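You operate a simulated robot arm through the tools that you are given. There is no shell and no other tool.

You run a simulated robot arm. Do the job below in one go: nothing can be reset, and whatever is moved stays where it is left.

TASK
Press the brass bush flush into the press plate, then slide the plate out.
Fine: start it in its bore before the plate slides in; hands out from under the ram; lever back up; leave the other bush. Where these are worked on the way, their far stop is far enough and under half their travel is too little: press plate.

It is judged by the outcome, as a careful person would: the job done as asked, and still so three seconds after it is handed in. It fails if anything else is knocked over, pushed out of place, dropped, spilled or broken.

THE ROBOT
A 7-joint arm with a three-finger gripper, fixed in place. Base frame: the origin is on the floor under the middle of its stand, x ahead of it, y to its left, z up; the work surface is at about z = 860. Lengths are in mm, angles in rad, forces in N, time in s.
It reaches about 1342 mm from its shoulder. Its first joint turns from -2.897 to 2.897 rad. Payload 2.69 kg.
The TCP is the grasp point between the finger pads, 30 mm short of the fingertips. In the tool frame z runs along the fingers and y along their closing line. The gripper opens to 128 mm; its body begins 117 mm behind the TCP.
Orientation is that of the tool frame in the base frame, as a unit quaternion [w, x, y, z]. With the fingers straight down and closing along the base's y, the tool's x points along the base's -x, its y along +y and its z along -z.

THE INTERFACE
- The arm moves only by the tool move_arm. Its arguments are lists of equal length, an entry for each row: "turn": the turn, a rotation vector about the base's x, y, z in rad, a list of three; "xyz": the shift along the base's x, y, z in mm, a list of three; "jaw": the gripper command, from -1 (shut) to 1 (fully open), values between in proportion. In form: {"turn": [[rx, ry, rz], ...], "xyz": [[x, y, z], ...], "jaw": [jaw, ...]}. A call has 1 to 20 rows; each row is the pose to reach, as a shift and turn from the pose commanded when the call began. A row lasts 0.2 s, in which the tool goes at most 50 mm and 0.15 rad; a call with a longer step from one row to the next is refused whole, and so is a gripper value outside its range. A pose out of reach is approached as far as the arm can. The call stops where the force on the tool passes 90 N (or 10 N more than at its start, if that is more) or the arm is blocked; 0.2 s more then pass. The fingers move at their own pace (about 127 mm/s each) and stop on an object; they squeeze with about 38 N. The grip force told is the motor's: it shows also when the fingers shut on nothing. Time passes only in rows, and 0.2 s behind the last, so rows that repeat a pose let the fingers close. It gives the time, the measured TCP pose, the force on the tool (base axes), the opening and the grip force at its end, in the units of the frame above (readings bear some noise), with the torque about the TCP (base axes, N m) and any sound that the robot's microphone picked up.
- Cameras (640 x 400 px; columns grow to the right, rows downward): "scene" is fixed at [397.8, -651.5, 1449.7]; the picture's right is [0.99, -0.16, 0.00], its down [-0.03, -0.21, -0.98] and it looks along [0.15, 0.97, -0.21] (base axes); focal length 355 px, centre (320, 200). "wrist" rides on the gripper at [58, 54, -131] in the tool frame; the picture's right is [-0.68, 0.74, 0.00], its down [-0.62, -0.57, -0.55] and it looks along [-0.40, -0.37, 0.84] (tool axes); focal length 234 px, centre (320, 200). There is no depth. A picture from a camera that has moved, and an enlarged one, comes with that camera's place and axes in the base frame and with its lens.
- camera(camera): a new picture of that camera. The clock stands still meanwhile.
- slide_trunk(by): moves the trunk up (or, below 0, down) by that many mm; the arm rides with it, the base frame stays. It gives what a move gives, with no picture.
- close_up(camera, box): a new picture of the part [left, top, right, bottom] of that camera's present view, enlarged. The clock stands still meanwhile.
- close_job(): hands the job in; it is judged then, once.

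Nothing tells you positions but the pictures and the camera data. Unless the task says otherwise, let go and move clear before handing in.

The tools are called after ">>>" as name(argument=value, ...) on one line, values as JSON. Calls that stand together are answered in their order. move_arm: Moves the arm, as the interface text tells. Its arguments: {"type":"object","properties":{"turn":{"type":"array","items":{"type":"array","items":{"type":"number"}}},"xyz":{"type":"array","items":{"type":"array","items":{"type":"number"}}},"jaw":{"type":"array","items":{"type":"number"}}},"required":["turn","xyz","jaw"]} The other tools are called the same way: slide_trunk (by) moves the trunk up or down; camera (camera) takes a picture; close_up (camera, box) takes an enlarged picture of a part of a camera's view; close_job () hands the job in.

At the start:

```text
t: 0.0
eef_pos: [520.2, 501.4, 1364.3]
tool_rot: [-0.001, 0.0, 1.0, 0.0]
wrist_force: [-0.9, 1.1, 0.0]
torque: [0.02, 0.0, 0.01]
grip_width: 127.9
grasp_force: 0.0
trunk travel left (down, up): [-150.0, 200.0]
```

scene: 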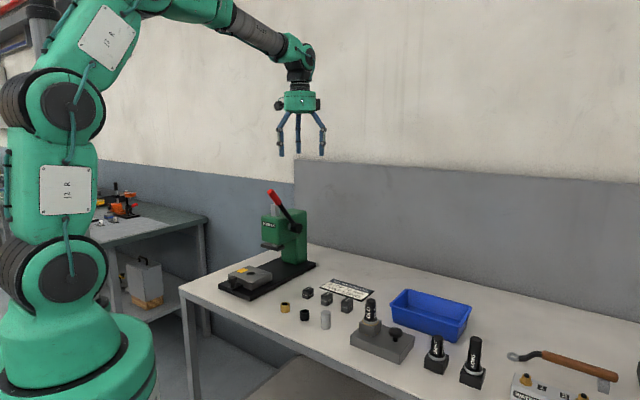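
wrist: 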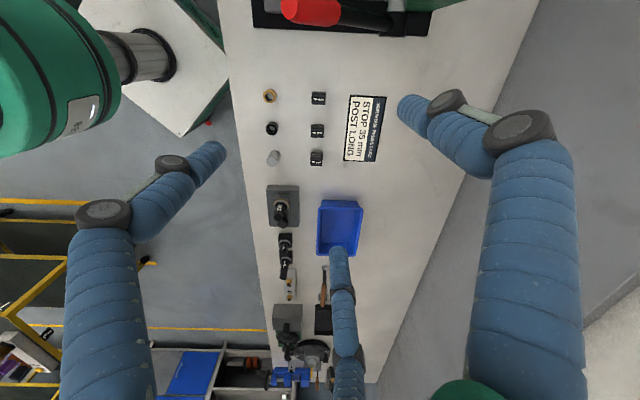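

I see a green arbor press with a red lever on the left of the bench, a grey press plate at its front, and a row of small parts (a brass ring, a black one, a grey one) to the right. I will look closer before moving anything.

>>> close_up(camera="scene", box=[200, 170, 360, 340])

>>> close_up(camera="scene", box=[260, 260, 420, 360])

>>> close_up(camera="scene", box=[210, 240, 290, 300])

>>> close_up(camera="scene", box=[400, 320, 640, 400])

>>> close_up(camera="wrist", box=[220, 0, 460, 180])

```text
2.35 times, centred on (280, 255) of scene
camera zoom: at [397.8, -651.5, 1449.7], right [0.99, -0.16, 0.0], down [-0.03, -0.21, -0.98], along [0.15, 0.97, -0.21], focal length 835 px, centre (414, 71)
```

zoom: 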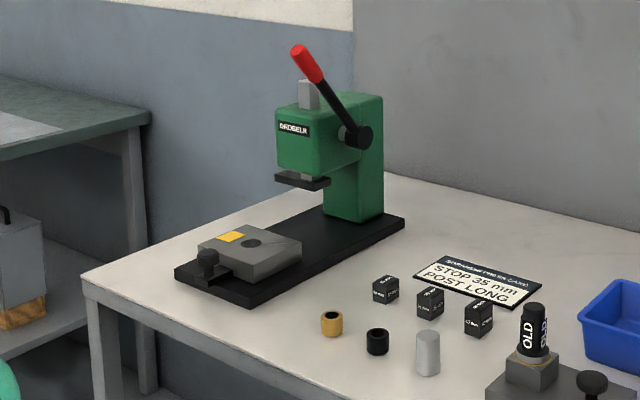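

```text
4.00 times, centred on (340, 310) of scene
camera zoom: at [397.8, -651.5, 1449.7], right [0.99, -0.16, 0.0], down [-0.03, -0.21, -0.98], along [0.15, 0.97, -0.21], focal length 1419 px, centre (240, -240)
```

zoom: 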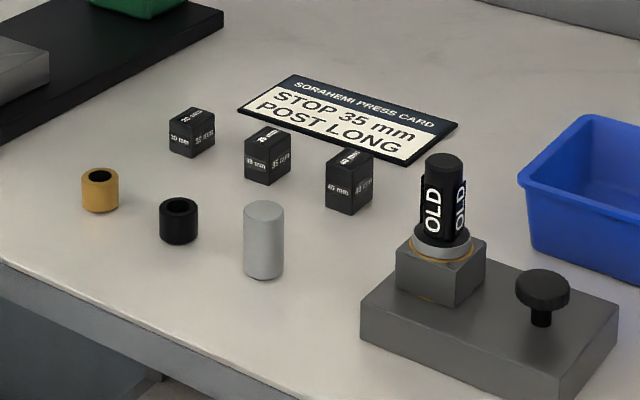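

```text
6.67 times, centred on (250, 270) of scene
camera zoom: at [397.8, -651.5, 1449.7], right [0.99, -0.16, 0.0], down [-0.03, -0.21, -0.98], along [0.15, 0.97, -0.21], focal length 2366 px, centre (787, -267)
```

zoom: 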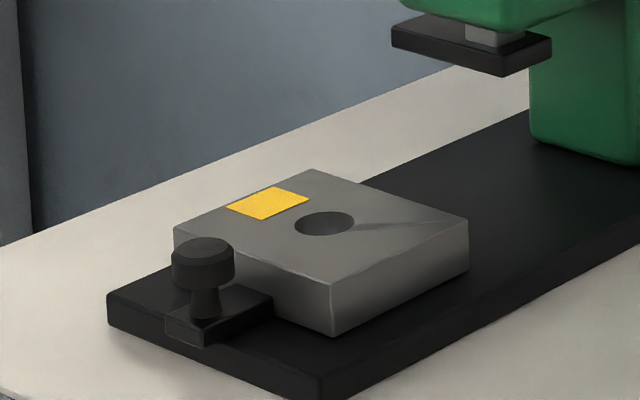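

```text
2.67 times, centred on (520, 360) of scene
camera zoom: at [397.8, -651.5, 1449.7], right [0.99, -0.16, 0.0], down [-0.03, -0.21, -0.98], along [0.15, 0.97, -0.21], focal length 946 px, centre (-213, -227)
```

zoom: 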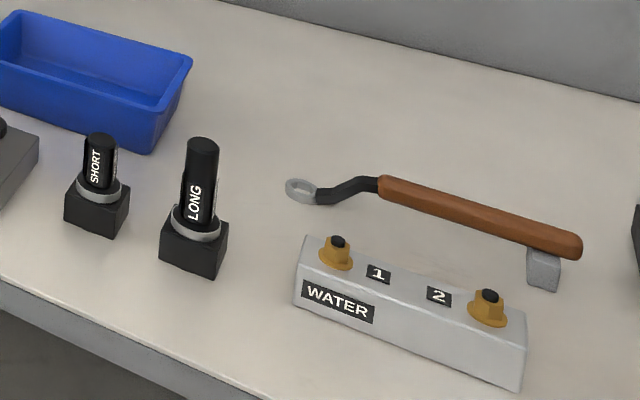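

```text
2.22 times, centred on (340, 90) of wrist
camera zoom: at [460.5, 556.5, 1496.5], right [0.68, 0.74, 0.0], down [0.62, -0.57, 0.55], along [0.4, -0.37, -0.84], focal length 520 px, centre (276, 444)
```

zoom: 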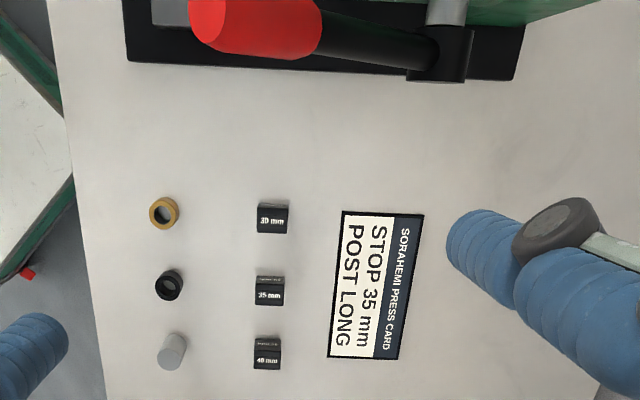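

The bench stands at 45° to my axes. I take the brass bush to be near (448, 396), the bore near (335, 595), and the press lever's knob near (416, 555, 1218). First I'll shut the fingers in free air and turn the wrist 45° to learn the finger layout and get a better view.

>>> move_arm(turn=[[0, 0, 0.14], [0, 0, 0.28], [0, 0, 0.42], [0, 0, 0.56], [0, 0, 0.7], [0, 0, 0.785], [0, 0, 0.785]], xyz=[[0, 0, 0], [0, 0, 0], [0, 0, 0], [0, 0, 0], [0, 0, 0], [0, 0, 0], [0, 0, 0]], jaw=[-1, -1, -1, -1, -1, -1, -1])

>>> camera(camera="wrist")

>>> camera(camera="scene")

```text
t: 1.6
eef_pos: [518.6, 502.4, 1366.6]
tool_rot: [0.001, -0.382, 0.924, 0.0]
wrist_force: [0.7, 0.4, 0.4]
torque: [0.0, -0.02, 0.01]
grip_width: 1.9
grasp_force: 31.5
trunk travel left (down, up): [-150.0, 200.0]
```

```text
taken
camera wrist: at [439.3, 499.3, 1496.9], right [-0.04, 1.0, 0.0], down [0.84, 0.04, 0.55], along [0.55, 0.02, -0.84], focal length 234 px, centre (320, 200)
```

wrist: 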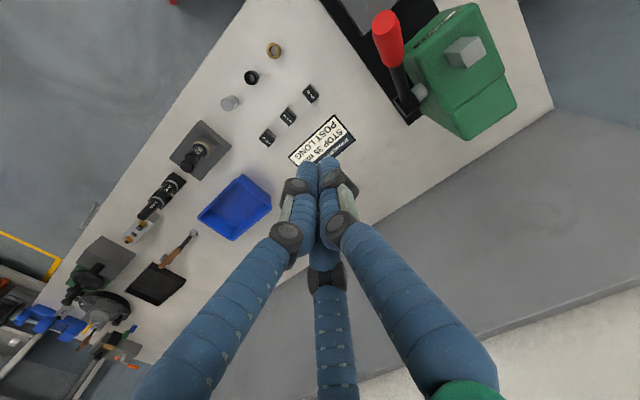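

```text
taken
```

scene: 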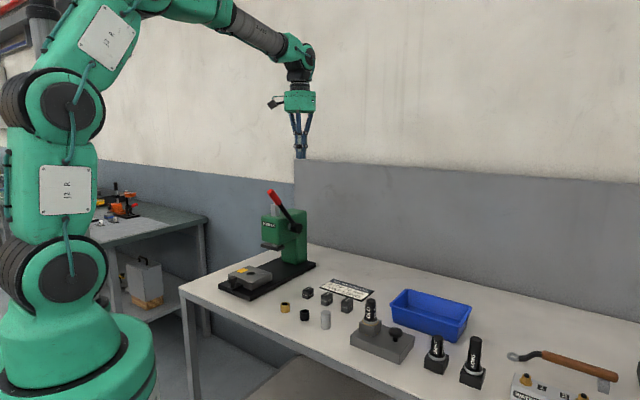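

The three fingers close radially to a point. Now I'll move the wrist camera to look down at the press plate and press, staying above the lever knob.

>>> move_arm(turn=[[0, 0, 0], [0, 0, 0], [0, 0, 0], [0, 0, 0], [0, 0, 0], [0, 0, 0], [0, 0, 0]], xyz=[[-36, 10, 5], [-73, 19, 5], [-110, 29, 5], [-146, 39, 0], [-183, 48, -15], [-219, 58, -34], [-219, 58, -34]], jaw=[-1, -1, -1, -1, -1, -1, -1])

>>> camera(camera="wrist")

>>> close_up(camera="wrist", box=[220, 0, 540, 200])

>>> camera(camera="scene")

```text
t: 3.2
eef_pos: [298.3, 559.6, 1335.8]
tool_rot: [-0.001, -0.382, 0.924, 0.001]
wrist_force: [0.0, 0.8, -0.5]
torque: [-0.03, -0.02, -0.03]
grip_width: 2.1
grasp_force: 31.0
trunk travel left (down, up): [-150.0, 200.0]
```

```text
taken
camera wrist: at [220.1, 557.5, 1464.7], right [-0.04, 1.0, 0.0], down [0.84, 0.04, 0.55], along [0.55, 0.02, -0.84], focal length 234 px, centre (320, 200)
```

wrist: 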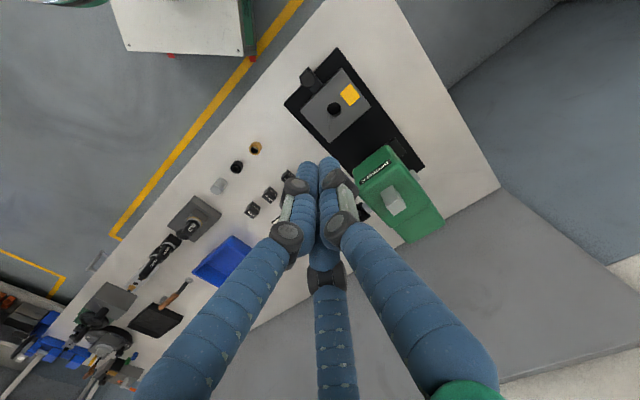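

```text
2.00 times, centred on (380, 100) of wrist
camera zoom: at [220.1, 557.5, 1464.7], right [-0.04, 1.0, 0.0], down [0.84, 0.04, 0.55], along [0.55, 0.02, -0.84], focal length 468 px, centre (200, 400)
```

zoom: 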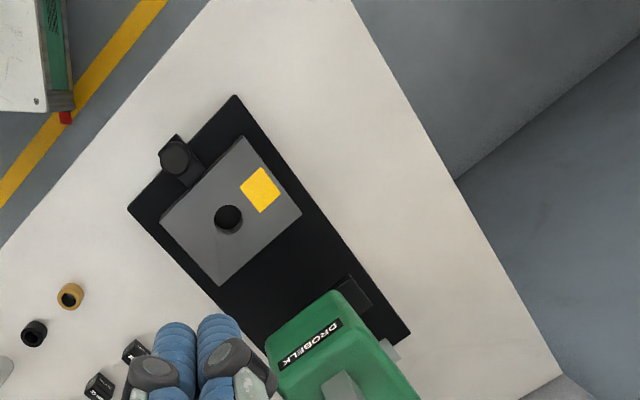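

```text
taken
```

scene: 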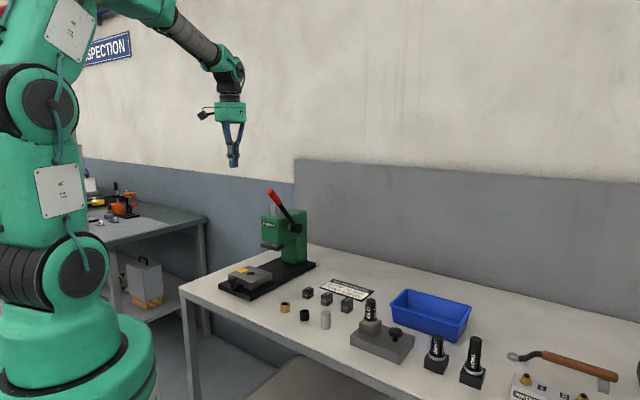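

Now I'll take tight close-ups of the bore, knob and bush to fix positions by triangulation.

>>> close_up(camera="wrist", box=[280, 40, 400, 150])

>>> close_up(camera="wrist", box=[210, 120, 310, 220])

>>> close_up(camera="scene", box=[265, 290, 325, 330])

>>> close_up(camera="scene", box=[245, 180, 325, 280])

```text
3.64 times, centred on (340, 95) of wrist
camera zoom: at [220.1, 557.5, 1464.7], right [-0.04, 1.0, 0.0], down [0.84, 0.04, 0.55], along [0.55, 0.02, -0.84], focal length 852 px, centre (247, 582)
```

zoom: 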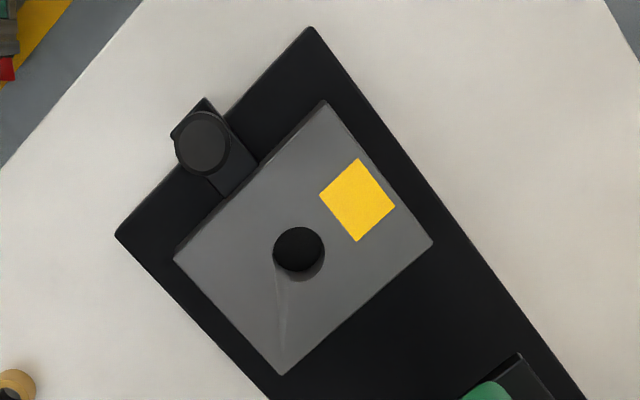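

```text
4.00 times, centred on (260, 170) of wrist
camera zoom: at [220.1, 557.5, 1464.7], right [-0.04, 1.0, 0.0], down [0.84, 0.04, 0.55], along [0.55, 0.02, -0.84], focal length 937 px, centre (560, 320)
```

zoom: 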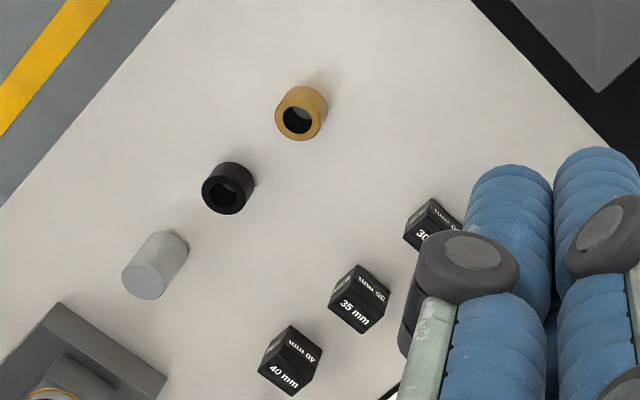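

```text
10.00 times, centred on (295, 310) of scene
camera zoom: at [397.8, -651.5, 1449.7], right [0.99, -0.16, 0.0], down [-0.03, -0.21, -0.98], along [0.15, 0.97, -0.21], focal length 3549 px, centre (570, -900)
```

zoom: 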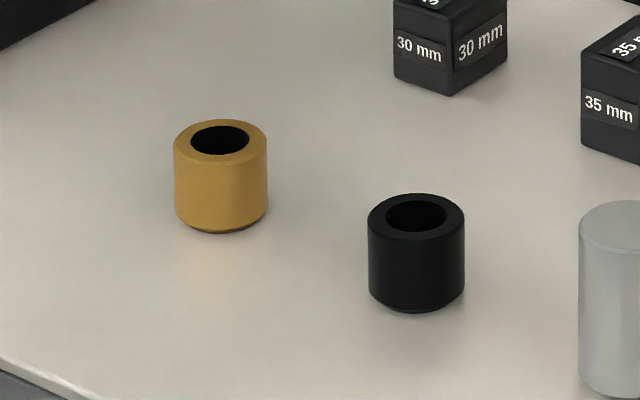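

```text
4.00 times, centred on (285, 230) of scene
camera zoom: at [397.8, -651.5, 1449.7], right [0.99, -0.16, 0.0], down [-0.03, -0.21, -0.98], along [0.15, 0.97, -0.21], focal length 1419 px, centre (460, 80)
```

zoom: 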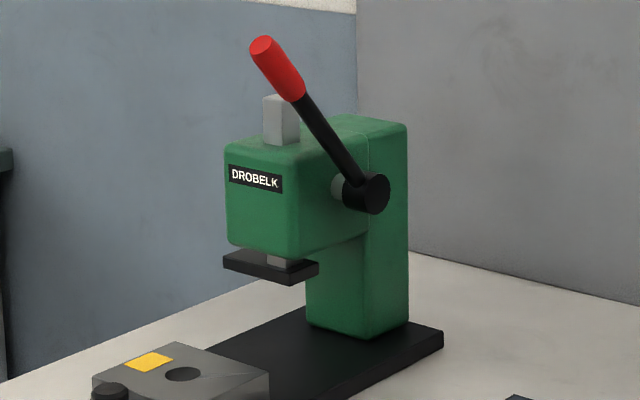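

I put the plate top at z≈910 with the bore near (337.5, 594.8), and the bush top at 884 near (450.5, 397.5). I want a clearer look at the press head and lever before choosing tool tilts, so I'll shift the camera a little, staying high.

>>> move_arm(turn=[[0, 0, 0], [0, 0, 0], [0, 0, 0], [0, 0, 0]], xyz=[[24, 27, 15], [48, 54, 20], [72, 80, 24], [72, 80, 24]], jaw=[-1, -1, -1, -1])

>>> camera(camera="wrist")

>>> close_up(camera="wrist", box=[200, 50, 440, 200])

>>> close_up(camera="scene", box=[255, 180, 315, 250])

```text
t: 4.2
eef_pos: [370.6, 642.4, 1354.9]
tool_rot: [0.0, -0.383, 0.924, -0.001]
wrist_force: [-0.1, 1.0, -0.7]
torque: [-0.05, 0.05, -0.01]
grip_width: 2.2
grasp_force: 31.1
trunk travel left (down, up): [-150.0, 200.0]
```

```text
taken
camera wrist: at [291.3, 640.3, 1485.3], right [-0.04, 1.0, 0.0], down [0.84, 0.04, 0.55], along [0.55, 0.02, -0.84], focal length 234 px, centre (320, 200)
```

wrist: 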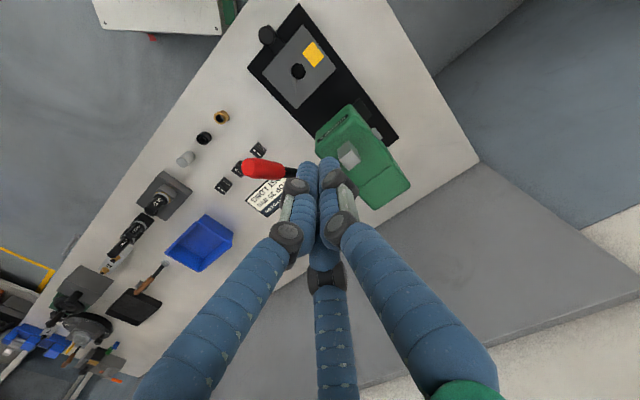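

```text
2.67 times, centred on (320, 125) of wrist
camera zoom: at [291.3, 640.3, 1485.3], right [-0.04, 1.0, 0.0], down [0.84, 0.04, 0.55], along [0.55, 0.02, -0.84], focal length 624 px, centre (320, 400)
```

zoom: 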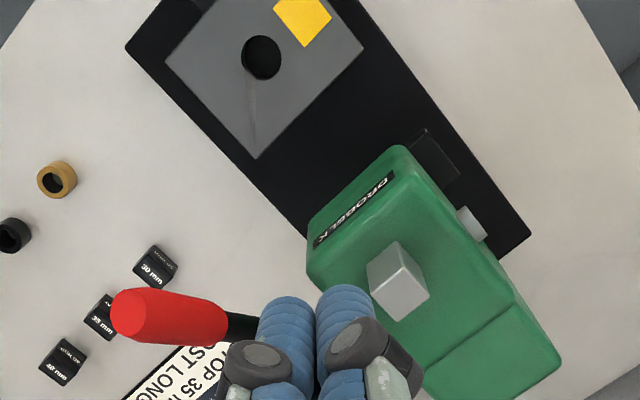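

```text
5.71 times, centred on (285, 215) of scene
camera zoom: at [397.8, -651.5, 1449.7], right [0.99, -0.16, 0.0], down [-0.03, -0.21, -0.98], along [0.15, 0.97, -0.21], focal length 2028 px, centre (520, 114)
```

zoom: 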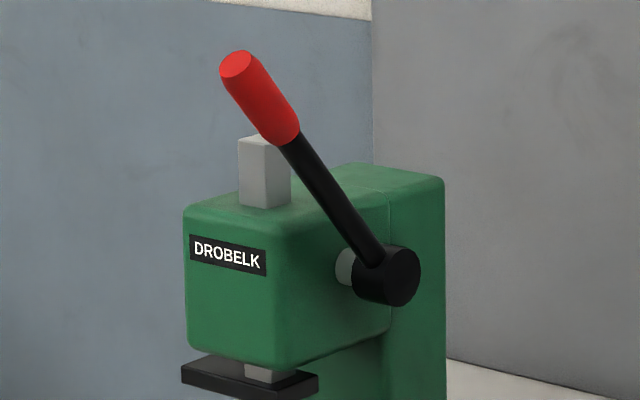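

>>> close_up(camera="wrist", box=[300, 95, 420, 170])

>>> close_up(camera="wrist", box=[230, 130, 330, 192])

>>> close_up(camera="scene", box=[215, 235, 335, 305])

```text
5.33 times, centred on (360, 132) of wrist
camera zoom: at [291.3, 640.3, 1485.3], right [-0.04, 1.0, 0.0], down [0.84, 0.04, 0.55], along [0.55, 0.02, -0.84], focal length 1249 px, centre (107, 560)
```

zoom: 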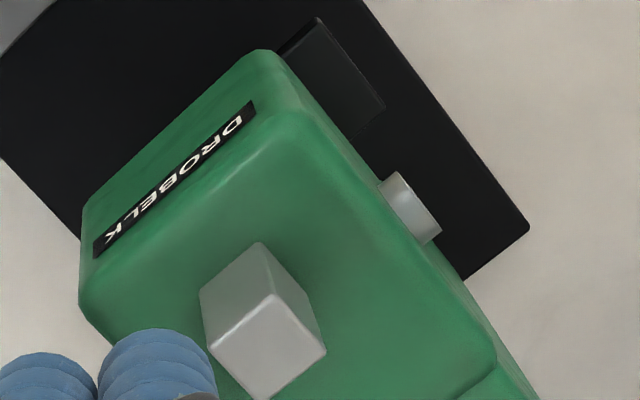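

```text
6.40 times, centred on (280, 161) of wrist
camera zoom: at [291.3, 640.3, 1485.3], right [-0.04, 1.0, 0.0], down [0.84, 0.04, 0.55], along [0.55, 0.02, -0.84], focal length 1499 px, centre (576, 450)
```

zoom: 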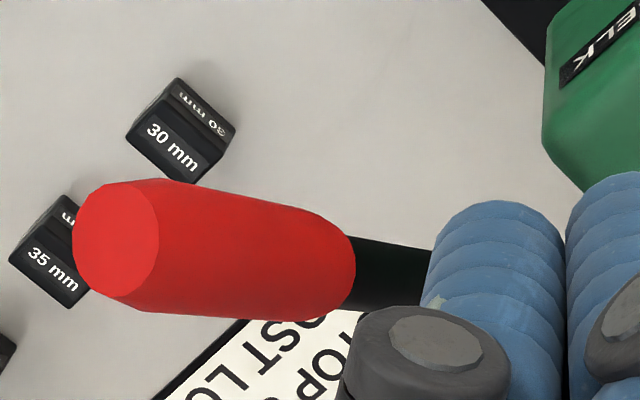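

```text
5.33 times, centred on (275, 270) of scene
camera zoom: at [397.8, -651.5, 1449.7], right [0.99, -0.16, 0.0], down [-0.03, -0.21, -0.98], along [0.15, 0.97, -0.21], focal length 1893 px, centre (560, -173)
```

zoom: 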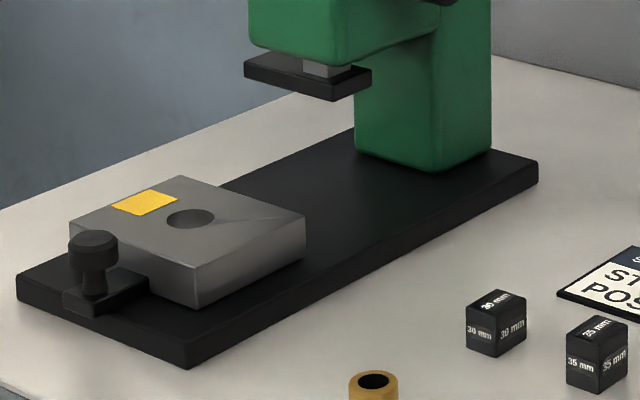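

Refined picture: ram axis near (436, 692.5), so the plate must travel about 138 mm in; the lever pivots near (503, 646, 1070) with its red grip ending at (416, 559, 1225). Next I go over the brass bush with the jaw part-open and descend to a hover.

>>> move_arm(turn=[[0, 0, 0], [0, 0, 0], [0, 0, 0], [0, 0, 0], [0, 0, 0], [0, 0, 0], [0, 0, 0], [0, 0, 0], [0, 0, 0], [0, 0, 0], [0, 0, 0], [0, 0, 0], [0, 0, 0], [0, 0, 0], [0, 0, 0]], xyz=[[13, -41, 0], [27, -82, 0], [40, -123, 0], [53, -163, 0], [66, -204, 0], [80, -244, 0], [80, -244, -45], [80, -244, -90], [80, -244, -135], [80, -244, -180], [80, -244, -225], [80, -244, -270], [80, -244, -315], [80, -244, -345], [80, -244, -345]], jaw=[-1, -1, -0.5, 0.1, 0.1, 0.1, 0.1, 0.1, 0.1, 0.1, 0.1, 0.1, 0.1, 0.1, 0.1])

>>> camera(camera="wrist")

>>> close_up(camera="scene", box=[235, 220, 365, 330])

>>> camera(camera="scene")

```text
t: 7.4
eef_pos: [449.6, 395.6, 1009.6]
tool_rot: [0.0, -0.383, 0.924, 0.0]
wrist_force: [-0.2, 0.2, -0.7]
torque: [-0.05, 0.02, 0.02]
grip_width: 70.3
grasp_force: 0.0
trunk travel left (down, up): [-150.0, 200.0]
```

```text
taken
camera wrist: at [368.9, 393.8, 1140.3], right [-0.04, 1.0, 0.0], down [0.84, 0.04, 0.55], along [0.55, 0.02, -0.84], focal length 234 px, centre (320, 200)
```

wrist: 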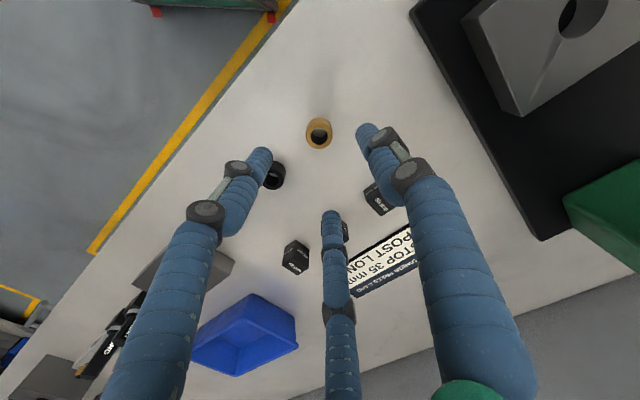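

```text
3.64 times, centred on (300, 275) of scene
camera zoom: at [397.8, -651.5, 1449.7], right [0.99, -0.16, 0.0], down [-0.03, -0.21, -0.98], along [0.15, 0.97, -0.21], focal length 1290 px, centre (393, -73)
```

zoom: 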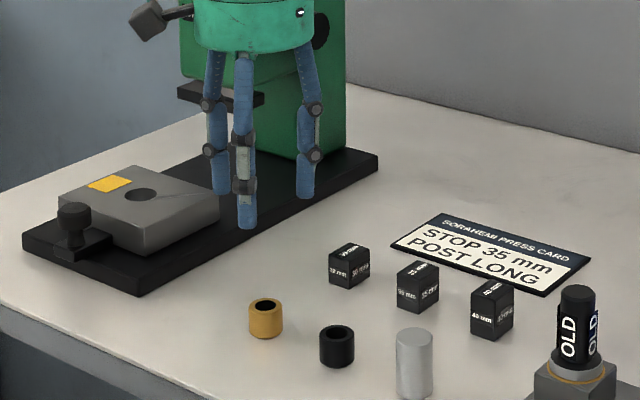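

```text
taken
```

scene: 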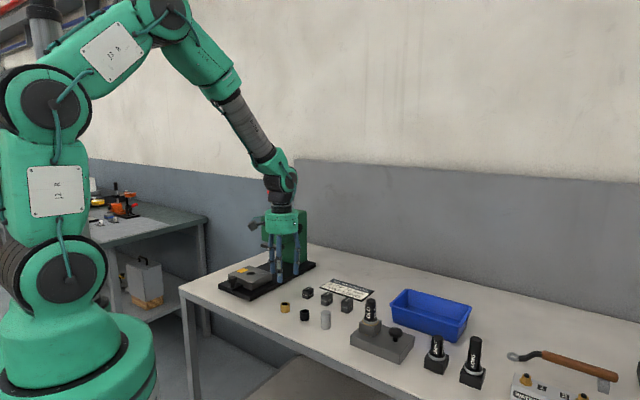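

>>> close_up(camera="wrist", box=[240, 90, 400, 240])

```text
2.67 times, centred on (320, 165) of wrist
camera zoom: at [368.9, 393.8, 1140.3], right [-0.04, 1.0, 0.0], down [0.84, 0.04, 0.55], along [0.55, 0.02, -0.84], focal length 624 px, centre (320, 293)
```

zoom: 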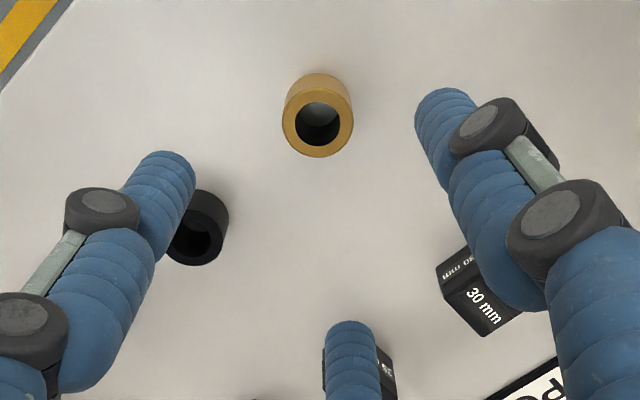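

The bush top sits at about (451, 397), so I'll nudge 2 mm, descend until the fingertips are about 9 mm above the bench, and then close.

>>> move_arm(turn=[[0, 0, 0], [0, 0, 0], [0, 0, 0], [0, 0, 0], [0, 0, 0]], xyz=[[2, 1, -30], [2, 1, -60], [2, 1, -90], [2, 1, -110], [2, 1, -110]], jaw=[0.1, 0.1, 0.1, 0.1, 0.1])

>>> close_up(camera="scene", box=[245, 260, 335, 330])

>>> close_up(camera="wrist", box=[240, 90, 400, 240])

```text
t: 8.6
eef_pos: [452.8, 398.8, 901.4]
tool_rot: [0.0, -0.382, 0.924, 0.0]
wrist_force: [0.2, 0.3, -0.1]
torque: [0.01, -0.01, -0.01]
grip_width: 70.6
grasp_force: 0.2
trunk travel left (down, up): [-150.0, 200.0]
```

```text
5.71 times, centred on (290, 295) of scene
camera zoom: at [397.8, -651.5, 1449.7], right [0.99, -0.16, 0.0], down [-0.03, -0.21, -0.98], along [0.15, 0.97, -0.21], focal length 2028 px, centre (491, -343)
```

zoom: 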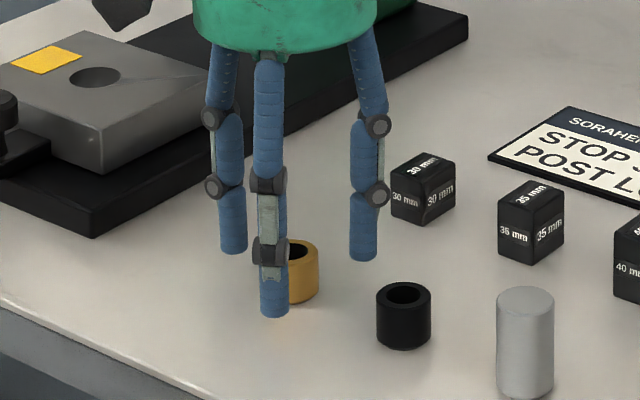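

```text
2.67 times, centred on (320, 165) of wrist
camera zoom: at [372.6, 394.7, 1031.5], right [-0.04, 1.0, 0.0], down [0.84, 0.03, 0.55], along [0.55, 0.02, -0.84], focal length 624 px, centre (320, 293)
```

zoom: 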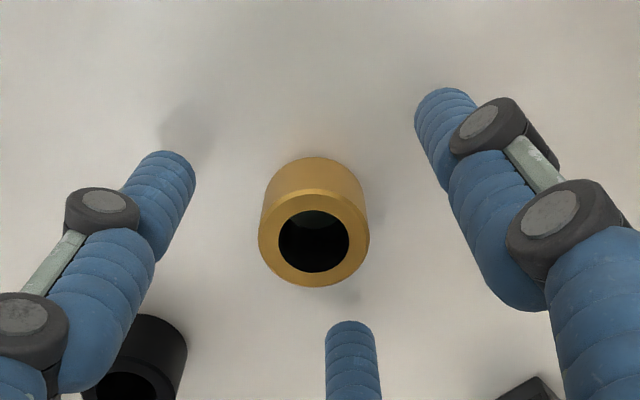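

The bush is centred between the three fingers to within about a millimetre. Closing now.

>>> move_arm(turn=[[0, 0, 0], [0, 0, 0], [0, 0, 0], [0, 0, 0], [0, 0, 0]], xyz=[[0, 0, 0], [0, 0, 0], [0, 0, 0], [0, 0, 0], [0, 0, 0]], jaw=[-0.2, -0.5, -1, -1, -1])

>>> close_up(camera="scene", box=[245, 260, 335, 330])

>>> close_up(camera="wrist", box=[240, 90, 400, 240])

```text
t: 9.8
eef_pos: [452.0, 397.3, 900.4]
tool_rot: [-0.001, -0.383, 0.924, 0.0]
wrist_force: [-0.1, -0.1, 0.4]
torque: [-0.01, 0.02, 0.02]
grip_width: 28.5
grasp_force: 38.5
trunk travel left (down, up): [-150.0, 200.0]
```

```text
5.71 times, centred on (290, 295) of scene
camera zoom: at [397.8, -651.5, 1449.7], right [0.99, -0.16, 0.0], down [-0.03, -0.21, -0.98], along [0.15, 0.97, -0.21], focal length 2028 px, centre (491, -343)
```

zoom: 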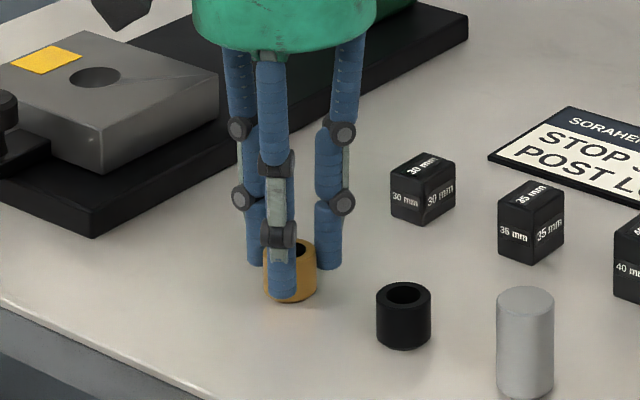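

```text
2.67 times, centred on (320, 165) of wrist
camera zoom: at [372.3, 394.4, 1031.9], right [-0.04, 1.0, 0.0], down [0.84, 0.03, 0.55], along [0.55, 0.02, -0.84], focal length 624 px, centre (320, 293)
```

zoom: 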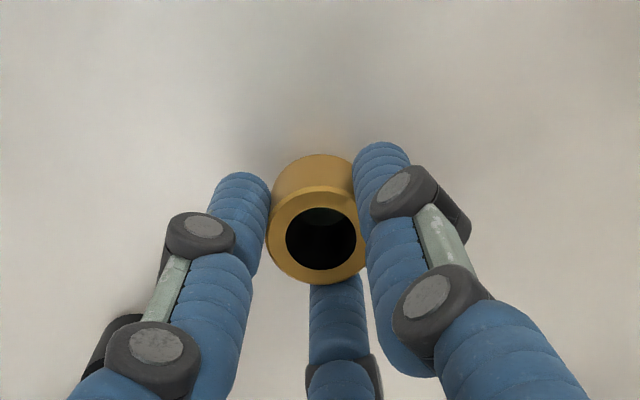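

The grip holds at 28.5 mm with 38 N. I'll lift the bush a little and check how it hangs in the fingers.

>>> move_arm(turn=[[0, 0, 0], [0, 0, 0], [0, 0, 0], [0, 0, 0]], xyz=[[0, 0, 15], [0, 0, 45], [0, 0, 80], [0, 0, 80]], jaw=[-1, -1, -1, -1])

>>> close_up(camera="scene", box=[260, 255, 310, 290])

>>> close_up(camera="wrist", box=[270, 120, 370, 210])

```text
t: 10.8
eef_pos: [447.3, 396.1, 982.5]
tool_rot: [0.0, -0.382, 0.924, 0.0]
wrist_force: [-1.1, -0.3, 0.7]
torque: [-0.02, -0.06, 0.02]
grip_width: 28.8
grasp_force: 38.4
trunk travel left (down, up): [-150.0, 200.0]
```

```text
11.43 times, centred on (285, 272) of scene
camera zoom: at [397.8, -651.5, 1449.7], right [0.99, -0.16, 0.0], down [-0.03, -0.21, -0.98], along [0.15, 0.97, -0.21], focal length 4056 px, centre (720, -629)
```

zoom: 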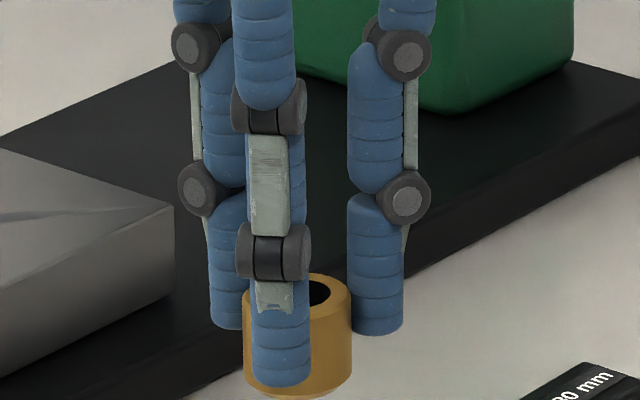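

```text
4.44 times, centred on (320, 165) of wrist
camera zoom: at [368.5, 393.1, 1112.2], right [-0.04, 1.0, 0.0], down [0.84, 0.03, 0.55], along [0.55, 0.02, -0.84], focal length 1041 px, centre (320, 356)
```

zoom: 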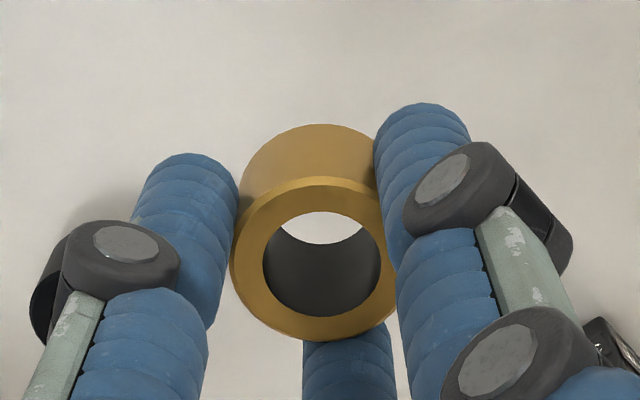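

The bush is held squarely, with about 10 mm showing below the fingertips. I'll carry it round the operator's side, away from the lever, to hover over the bore at about (338, 595).

>>> move_arm(turn=[[0, 0, 0], [0, 0, 0], [0, 0, 0], [0, 0, 0], [0, 0, 0], [0, 0, 0], [0, 0, 0], [0, 0, 0], [0, 0, 0], [0, 0, 0], [0, 0, 0], [0, 0, 0], [0, 0, 0], [0, 0, 0]], xyz=[[-20, 10, 10], [-50, 25, 20], [-80, 40, 20], [-111, 56, 20], [-130, 82, 20], [-150, 107, 20], [-172, 131, 20], [-164, 143, 20], [-152, 155, 20], [-140, 167, 20], [-128, 179, 20], [-116, 191, 20], [-112, 197, 20], [-112, 197, 20]], jaw=[-1, -1, -1, -1, -1, -1, -1, -1, -1, -1, -1, -1, -1, -1])

>>> camera(camera="scene")

>>> close_up(camera="scene", box=[215, 200, 335, 300])

>>> camera(camera="wrist")

>>> close_up(camera="wrist", box=[270, 90, 390, 210])

```text
t: 13.8
eef_pos: [342.4, 595.1, 1000.2]
tool_rot: [0.0, -0.383, 0.924, 0.0]
wrist_force: [-0.3, 0.6, -1.5]
torque: [0.0, 0.01, 0.01]
grip_width: 28.5
grasp_force: 38.1
trunk travel left (down, up): [-150.0, 200.0]
```

```text
taken
```

scene: 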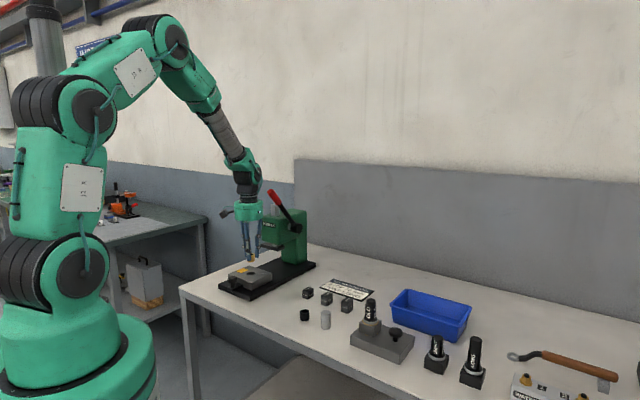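

```text
4.00 times, centred on (275, 250) of scene
camera zoom: at [397.8, -651.5, 1449.7], right [0.99, -0.16, 0.0], down [-0.03, -0.21, -0.98], along [0.15, 0.97, -0.21], focal length 1419 px, centre (500, 0)
```

zoom: 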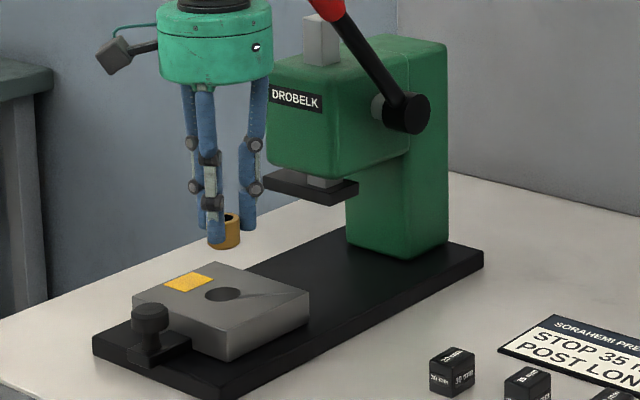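

```text
taken
camera wrist: at [263.2, 592.2, 1131.0], right [-0.04, 1.0, 0.0], down [0.84, 0.04, 0.55], along [0.55, 0.02, -0.84], focal length 234 px, centre (320, 200)
```

wrist: 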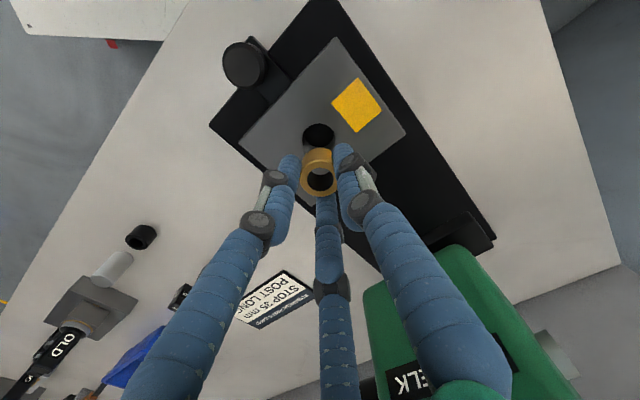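

```text
3.33 times, centred on (330, 150) of wrist
camera zoom: at [263.2, 592.2, 1131.0], right [-0.04, 1.0, 0.0], down [0.84, 0.04, 0.55], along [0.55, 0.02, -0.84], focal length 781 px, centre (287, 367)
```

zoom: 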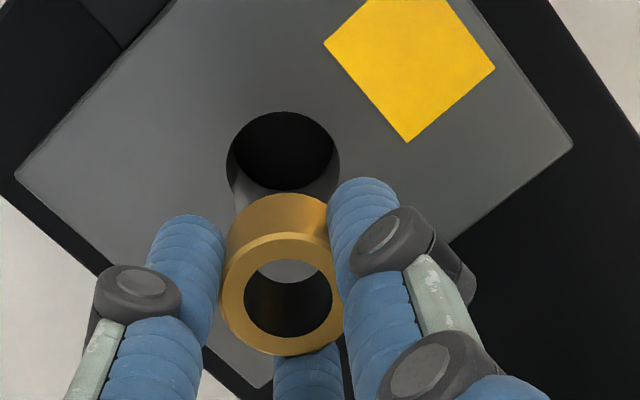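

>>> close_up(camera="wrist", box=[295, 115, 345, 200])

>>> close_up(camera="scene", box=[245, 235, 305, 285])

```text
4.71 times, centred on (320, 158) of wrist
camera zoom: at [263.2, 592.2, 1131.0], right [-0.04, 1.0, 0.0], down [0.84, 0.04, 0.55], along [0.55, 0.02, -0.84], focal length 1102 px, centre (320, 400)
```

zoom: 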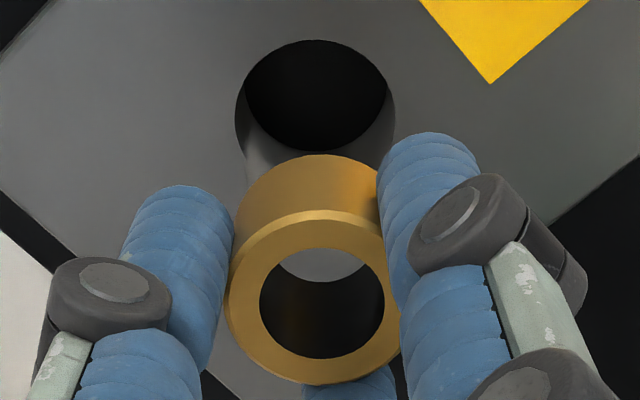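

```text
8.00 times, centred on (275, 260) of scene
camera zoom: at [397.8, -651.5, 1449.7], right [0.99, -0.16, 0.0], down [-0.03, -0.21, -0.98], along [0.15, 0.97, -0.21], focal length 2839 px, centre (680, -280)
```

zoom: 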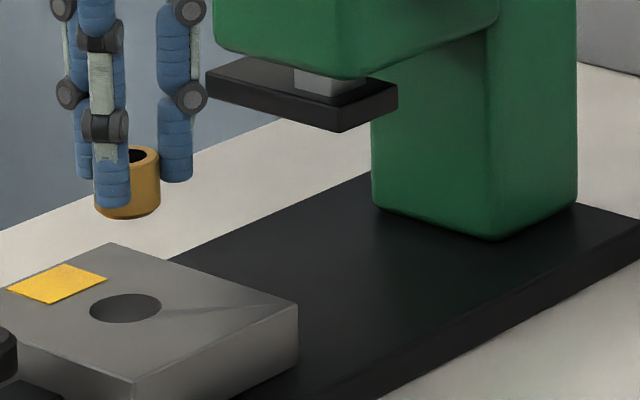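

By both cameras the bush sits about 3 mm in x and 1.4 mm in y past the bore. I'll correct that and lower to about 8 mm above the plate for a final check.

>>> move_arm(turn=[[0, 0, 0], [0, 0, 0], [0, 0, 0], [0, 0, 0], [0, 0, 0]], xyz=[[-3, -1.4, 0], [-3, -1.4, -15], [-3, -1.4, -30], [-3, -1.4, -40], [-3, -1.4, -40]], jaw=[-1, -1, -1, -1, -1])

>>> close_up(camera="wrist", box=[295, 115, 345, 200])

>>> close_up(camera="scene", box=[235, 250, 285, 290])

>>> close_up(camera="scene", box=[195, 150, 335, 300])

```text
t: 15.0
eef_pos: [339.8, 591.7, 961.4]
tool_rot: [0.0, -0.383, 0.924, 0.0]
wrist_force: [-0.7, -0.5, -1.1]
torque: [-0.03, -0.01, 0.0]
grip_width: 28.6
grasp_force: 37.9
trunk travel left (down, up): [-150.0, 200.0]
```

```text
4.71 times, centred on (320, 158) of wrist
camera zoom: at [260.2, 589.4, 1091.1], right [-0.04, 1.0, 0.0], down [0.84, 0.04, 0.55], along [0.55, 0.02, -0.84], focal length 1102 px, centre (320, 400)
```

zoom: 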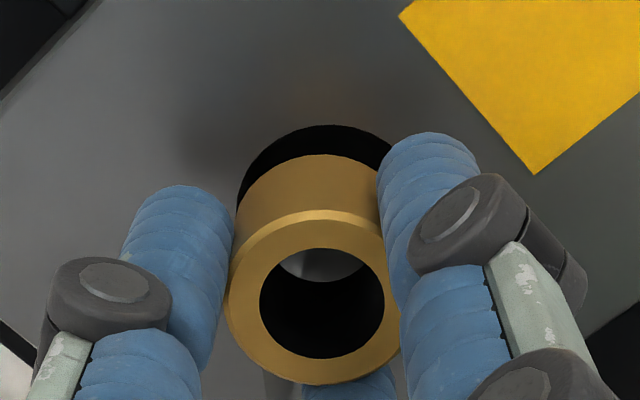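

```text
10.00 times, centred on (260, 270) of scene
camera zoom: at [397.8, -651.5, 1449.7], right [0.99, -0.16, 0.0], down [-0.03, -0.21, -0.98], along [0.15, 0.97, -0.21], focal length 3549 px, centre (920, -500)
```

zoom: 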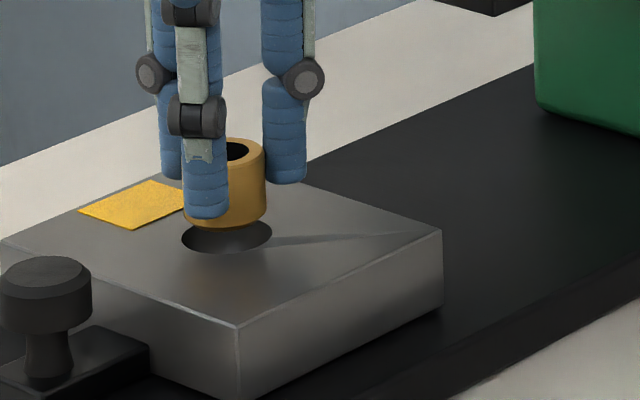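

```text
2.67 times, centred on (265, 225) of scene
camera zoom: at [397.8, -651.5, 1449.7], right [0.99, -0.16, 0.0], down [-0.03, -0.21, -0.98], along [0.15, 0.97, -0.21], focal length 946 px, centre (467, 133)
```

zoom: 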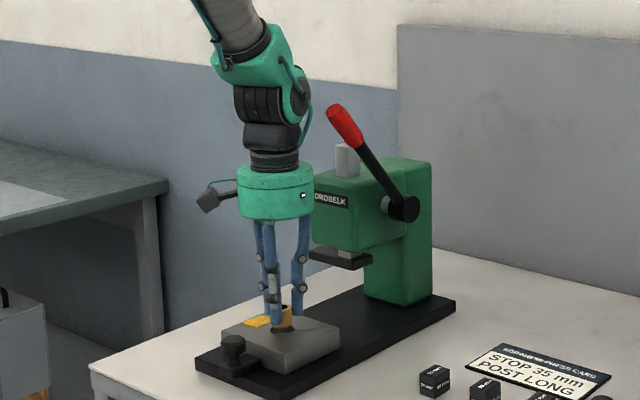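

>>> close_up(camera="wrist", box=[297, 132, 343, 180])

```text
8.33 times, centred on (320, 156) of wrist
camera zoom: at [260.2, 589.4, 1091.1], right [-0.04, 1.0, 0.0], down [0.84, 0.04, 0.55], along [0.55, 0.02, -0.84], focal length 1951 px, centre (320, 567)
```

zoom: 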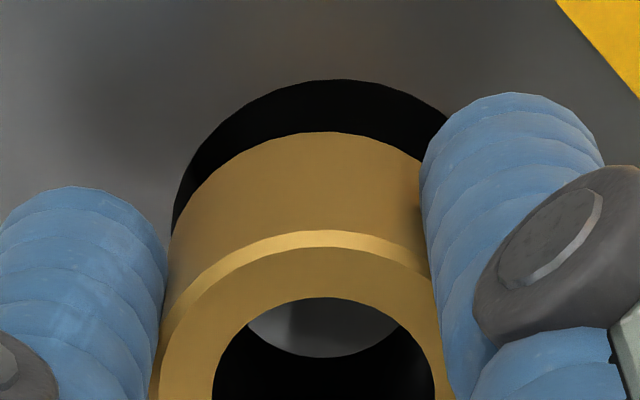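

The remaining offset is about +1.5 mm in y. I'll correct that and lower until the bush's chamfer is just entering, watching the force.

>>> move_arm(turn=[[0, 0, 0], [0, 0, 0], [0, 0, 0], [0, 0, 0], [0, 0, 0], [0, 0, 0]], xyz=[[0.2, 1.5, 0], [0.2, 1.5, -3], [0.2, 1.5, -6], [0.2, 1.5, -9], [0.2, 1.5, -11], [0.2, 1.5, -11]], jaw=[-1, -1, -1, -1, -1, -1])

>>> close_up(camera="wrist", box=[297, 132, 343, 180])

>>> close_up(camera="scene", box=[242, 258, 278, 286])

```text
t: 16.4
eef_pos: [339.1, 595.2, 950.4]
tool_rot: [0.0, -0.383, 0.924, 0.0]
wrist_force: [0.1, 0.5, -0.7]
torque: [-0.03, -0.01, -0.01]
grip_width: 28.3
grasp_force: 37.9
trunk travel left (down, up): [-150.0, 200.0]
```

```text
8.33 times, centred on (320, 156) of wrist
camera zoom: at [259.9, 591.6, 1079.9], right [-0.04, 1.0, 0.0], down [0.84, 0.03, 0.55], along [0.55, 0.02, -0.84], focal length 1951 px, centre (320, 567)
```

zoom: 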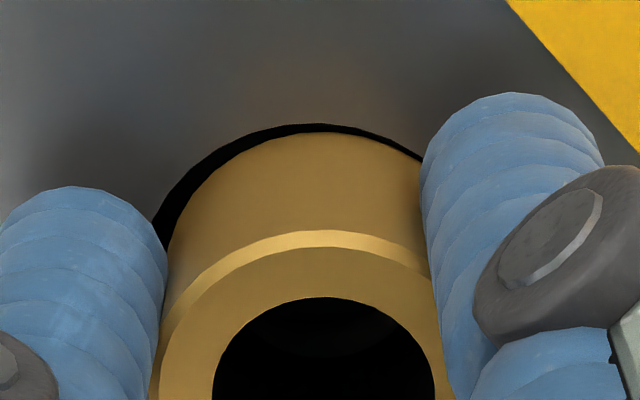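

```text
14.29 times, centred on (260, 272) of scene
camera zoom: at [397.8, -651.5, 1449.7], right [0.99, -0.16, 0.0], down [-0.03, -0.21, -0.98], along [0.15, 0.97, -0.21], focal length 5069 px, centre (1177, -829)
```

zoom: 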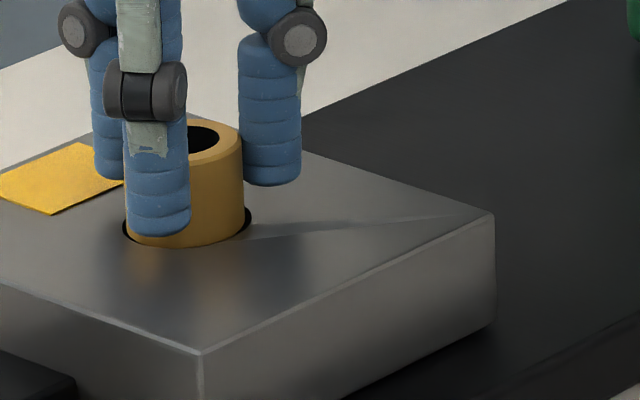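

The bush is entering the bore; the gap is slightly uneven, so I'll shift −0.7 mm in y and lower another 7 mm slowly.

>>> move_arm(turn=[[0, 0, 0], [0, 0, 0], [0, 0, 0], [0, 0, 0], [0, 0, 0]], xyz=[[0, -0.7, -1], [0, -0.7, -3], [0, -0.7, -5], [0, -0.7, -7], [0, -0.7, -7]], jaw=[-1, -1, -1, -1, -1])

>>> close_up(camera="wrist", box=[297, 132, 343, 180])

>>> close_up(camera="scene", box=[242, 258, 278, 286])

```text
t: 17.6
eef_pos: [339.6, 593.5, 944.1]
tool_rot: [0.001, -0.383, 0.924, 0.0]
wrist_force: [1.7, 2.6, 30.4]
torque: [0.2, -0.05, 0.0]
grip_width: 28.5
grasp_force: 38.0
trunk travel left (down, up): [-150.0, 200.0]
```

```text
8.33 times, centred on (320, 156) of wrist
camera zoom: at [260.0, 590.3, 1074.1], right [-0.04, 1.0, 0.0], down [0.83, 0.03, 0.55], along [0.55, 0.03, -0.84], focal length 1951 px, centre (320, 567)
```

zoom: 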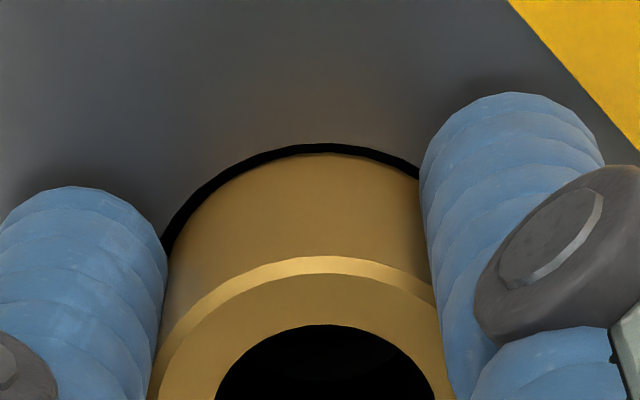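

```text
14.29 times, centred on (260, 272) of scene
camera zoom: at [397.8, -651.5, 1449.7], right [0.99, -0.16, 0.0], down [-0.03, -0.21, -0.98], along [0.15, 0.97, -0.21], focal length 5069 px, centre (1177, -829)
```

zoom: 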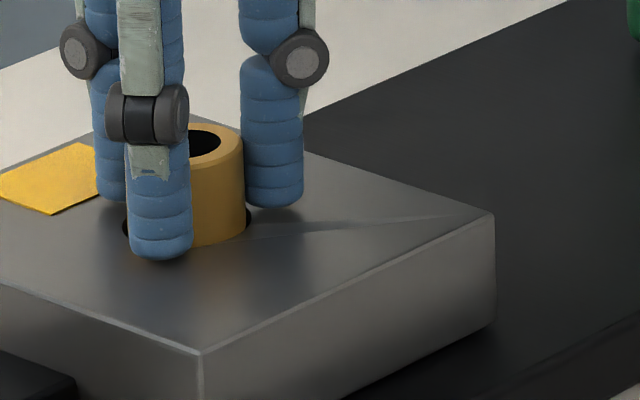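

The bush went about 3 mm into the bore and then met firm resistance (30 N), so it's started squarely with an even gap around it. I'll release it and rise straight up.

>>> move_arm(turn=[[0, 0, 0], [0, 0, 0], [0, 0, 0], [0, 0, 0]], xyz=[[0, 0, 1], [0, 0, 1], [0, 0, 1], [0, 0, 1]], jaw=[-0.5, -0.1, 0.0, 0.0])

>>> close_up(camera="wrist", box=[280, 110, 360, 200])

>>> close_up(camera="scene", box=[242, 258, 278, 286])

```text
t: 18.6
eef_pos: [339.3, 592.7, 942.7]
tool_rot: [-0.001, -0.382, 0.924, -0.001]
wrist_force: [-0.9, 0.2, 0.0]
torque: [0.02, 0.03, -0.03]
grip_width: 64.1
grasp_force: 0.1
trunk travel left (down, up): [-150.0, 200.0]
```

```text
4.44 times, centred on (320, 155) of wrist
camera zoom: at [259.3, 590.1, 1073.2], right [-0.04, 1.0, 0.0], down [0.84, 0.04, 0.55], along [0.55, 0.02, -0.84], focal length 1041 px, centre (320, 400)
```

zoom: 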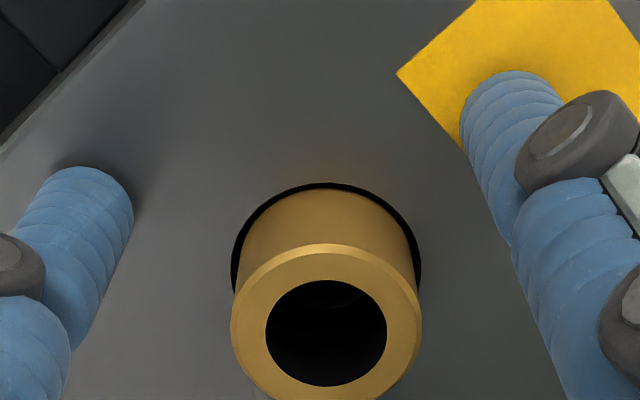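

```text
14.29 times, centred on (260, 272) of scene
camera zoom: at [397.8, -651.5, 1449.7], right [0.99, -0.16, 0.0], down [-0.03, -0.21, -0.98], along [0.15, 0.97, -0.21], focal length 5069 px, centre (1177, -829)
```

zoom: 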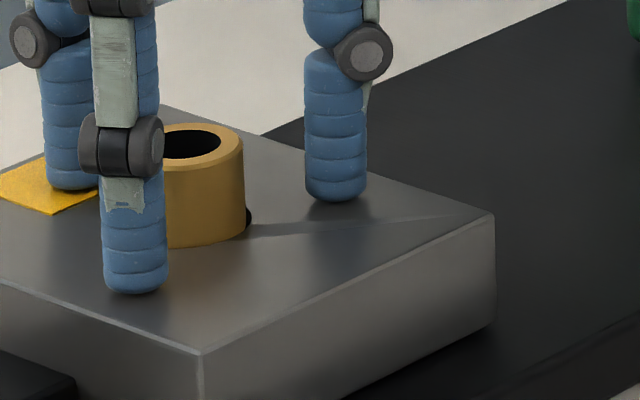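

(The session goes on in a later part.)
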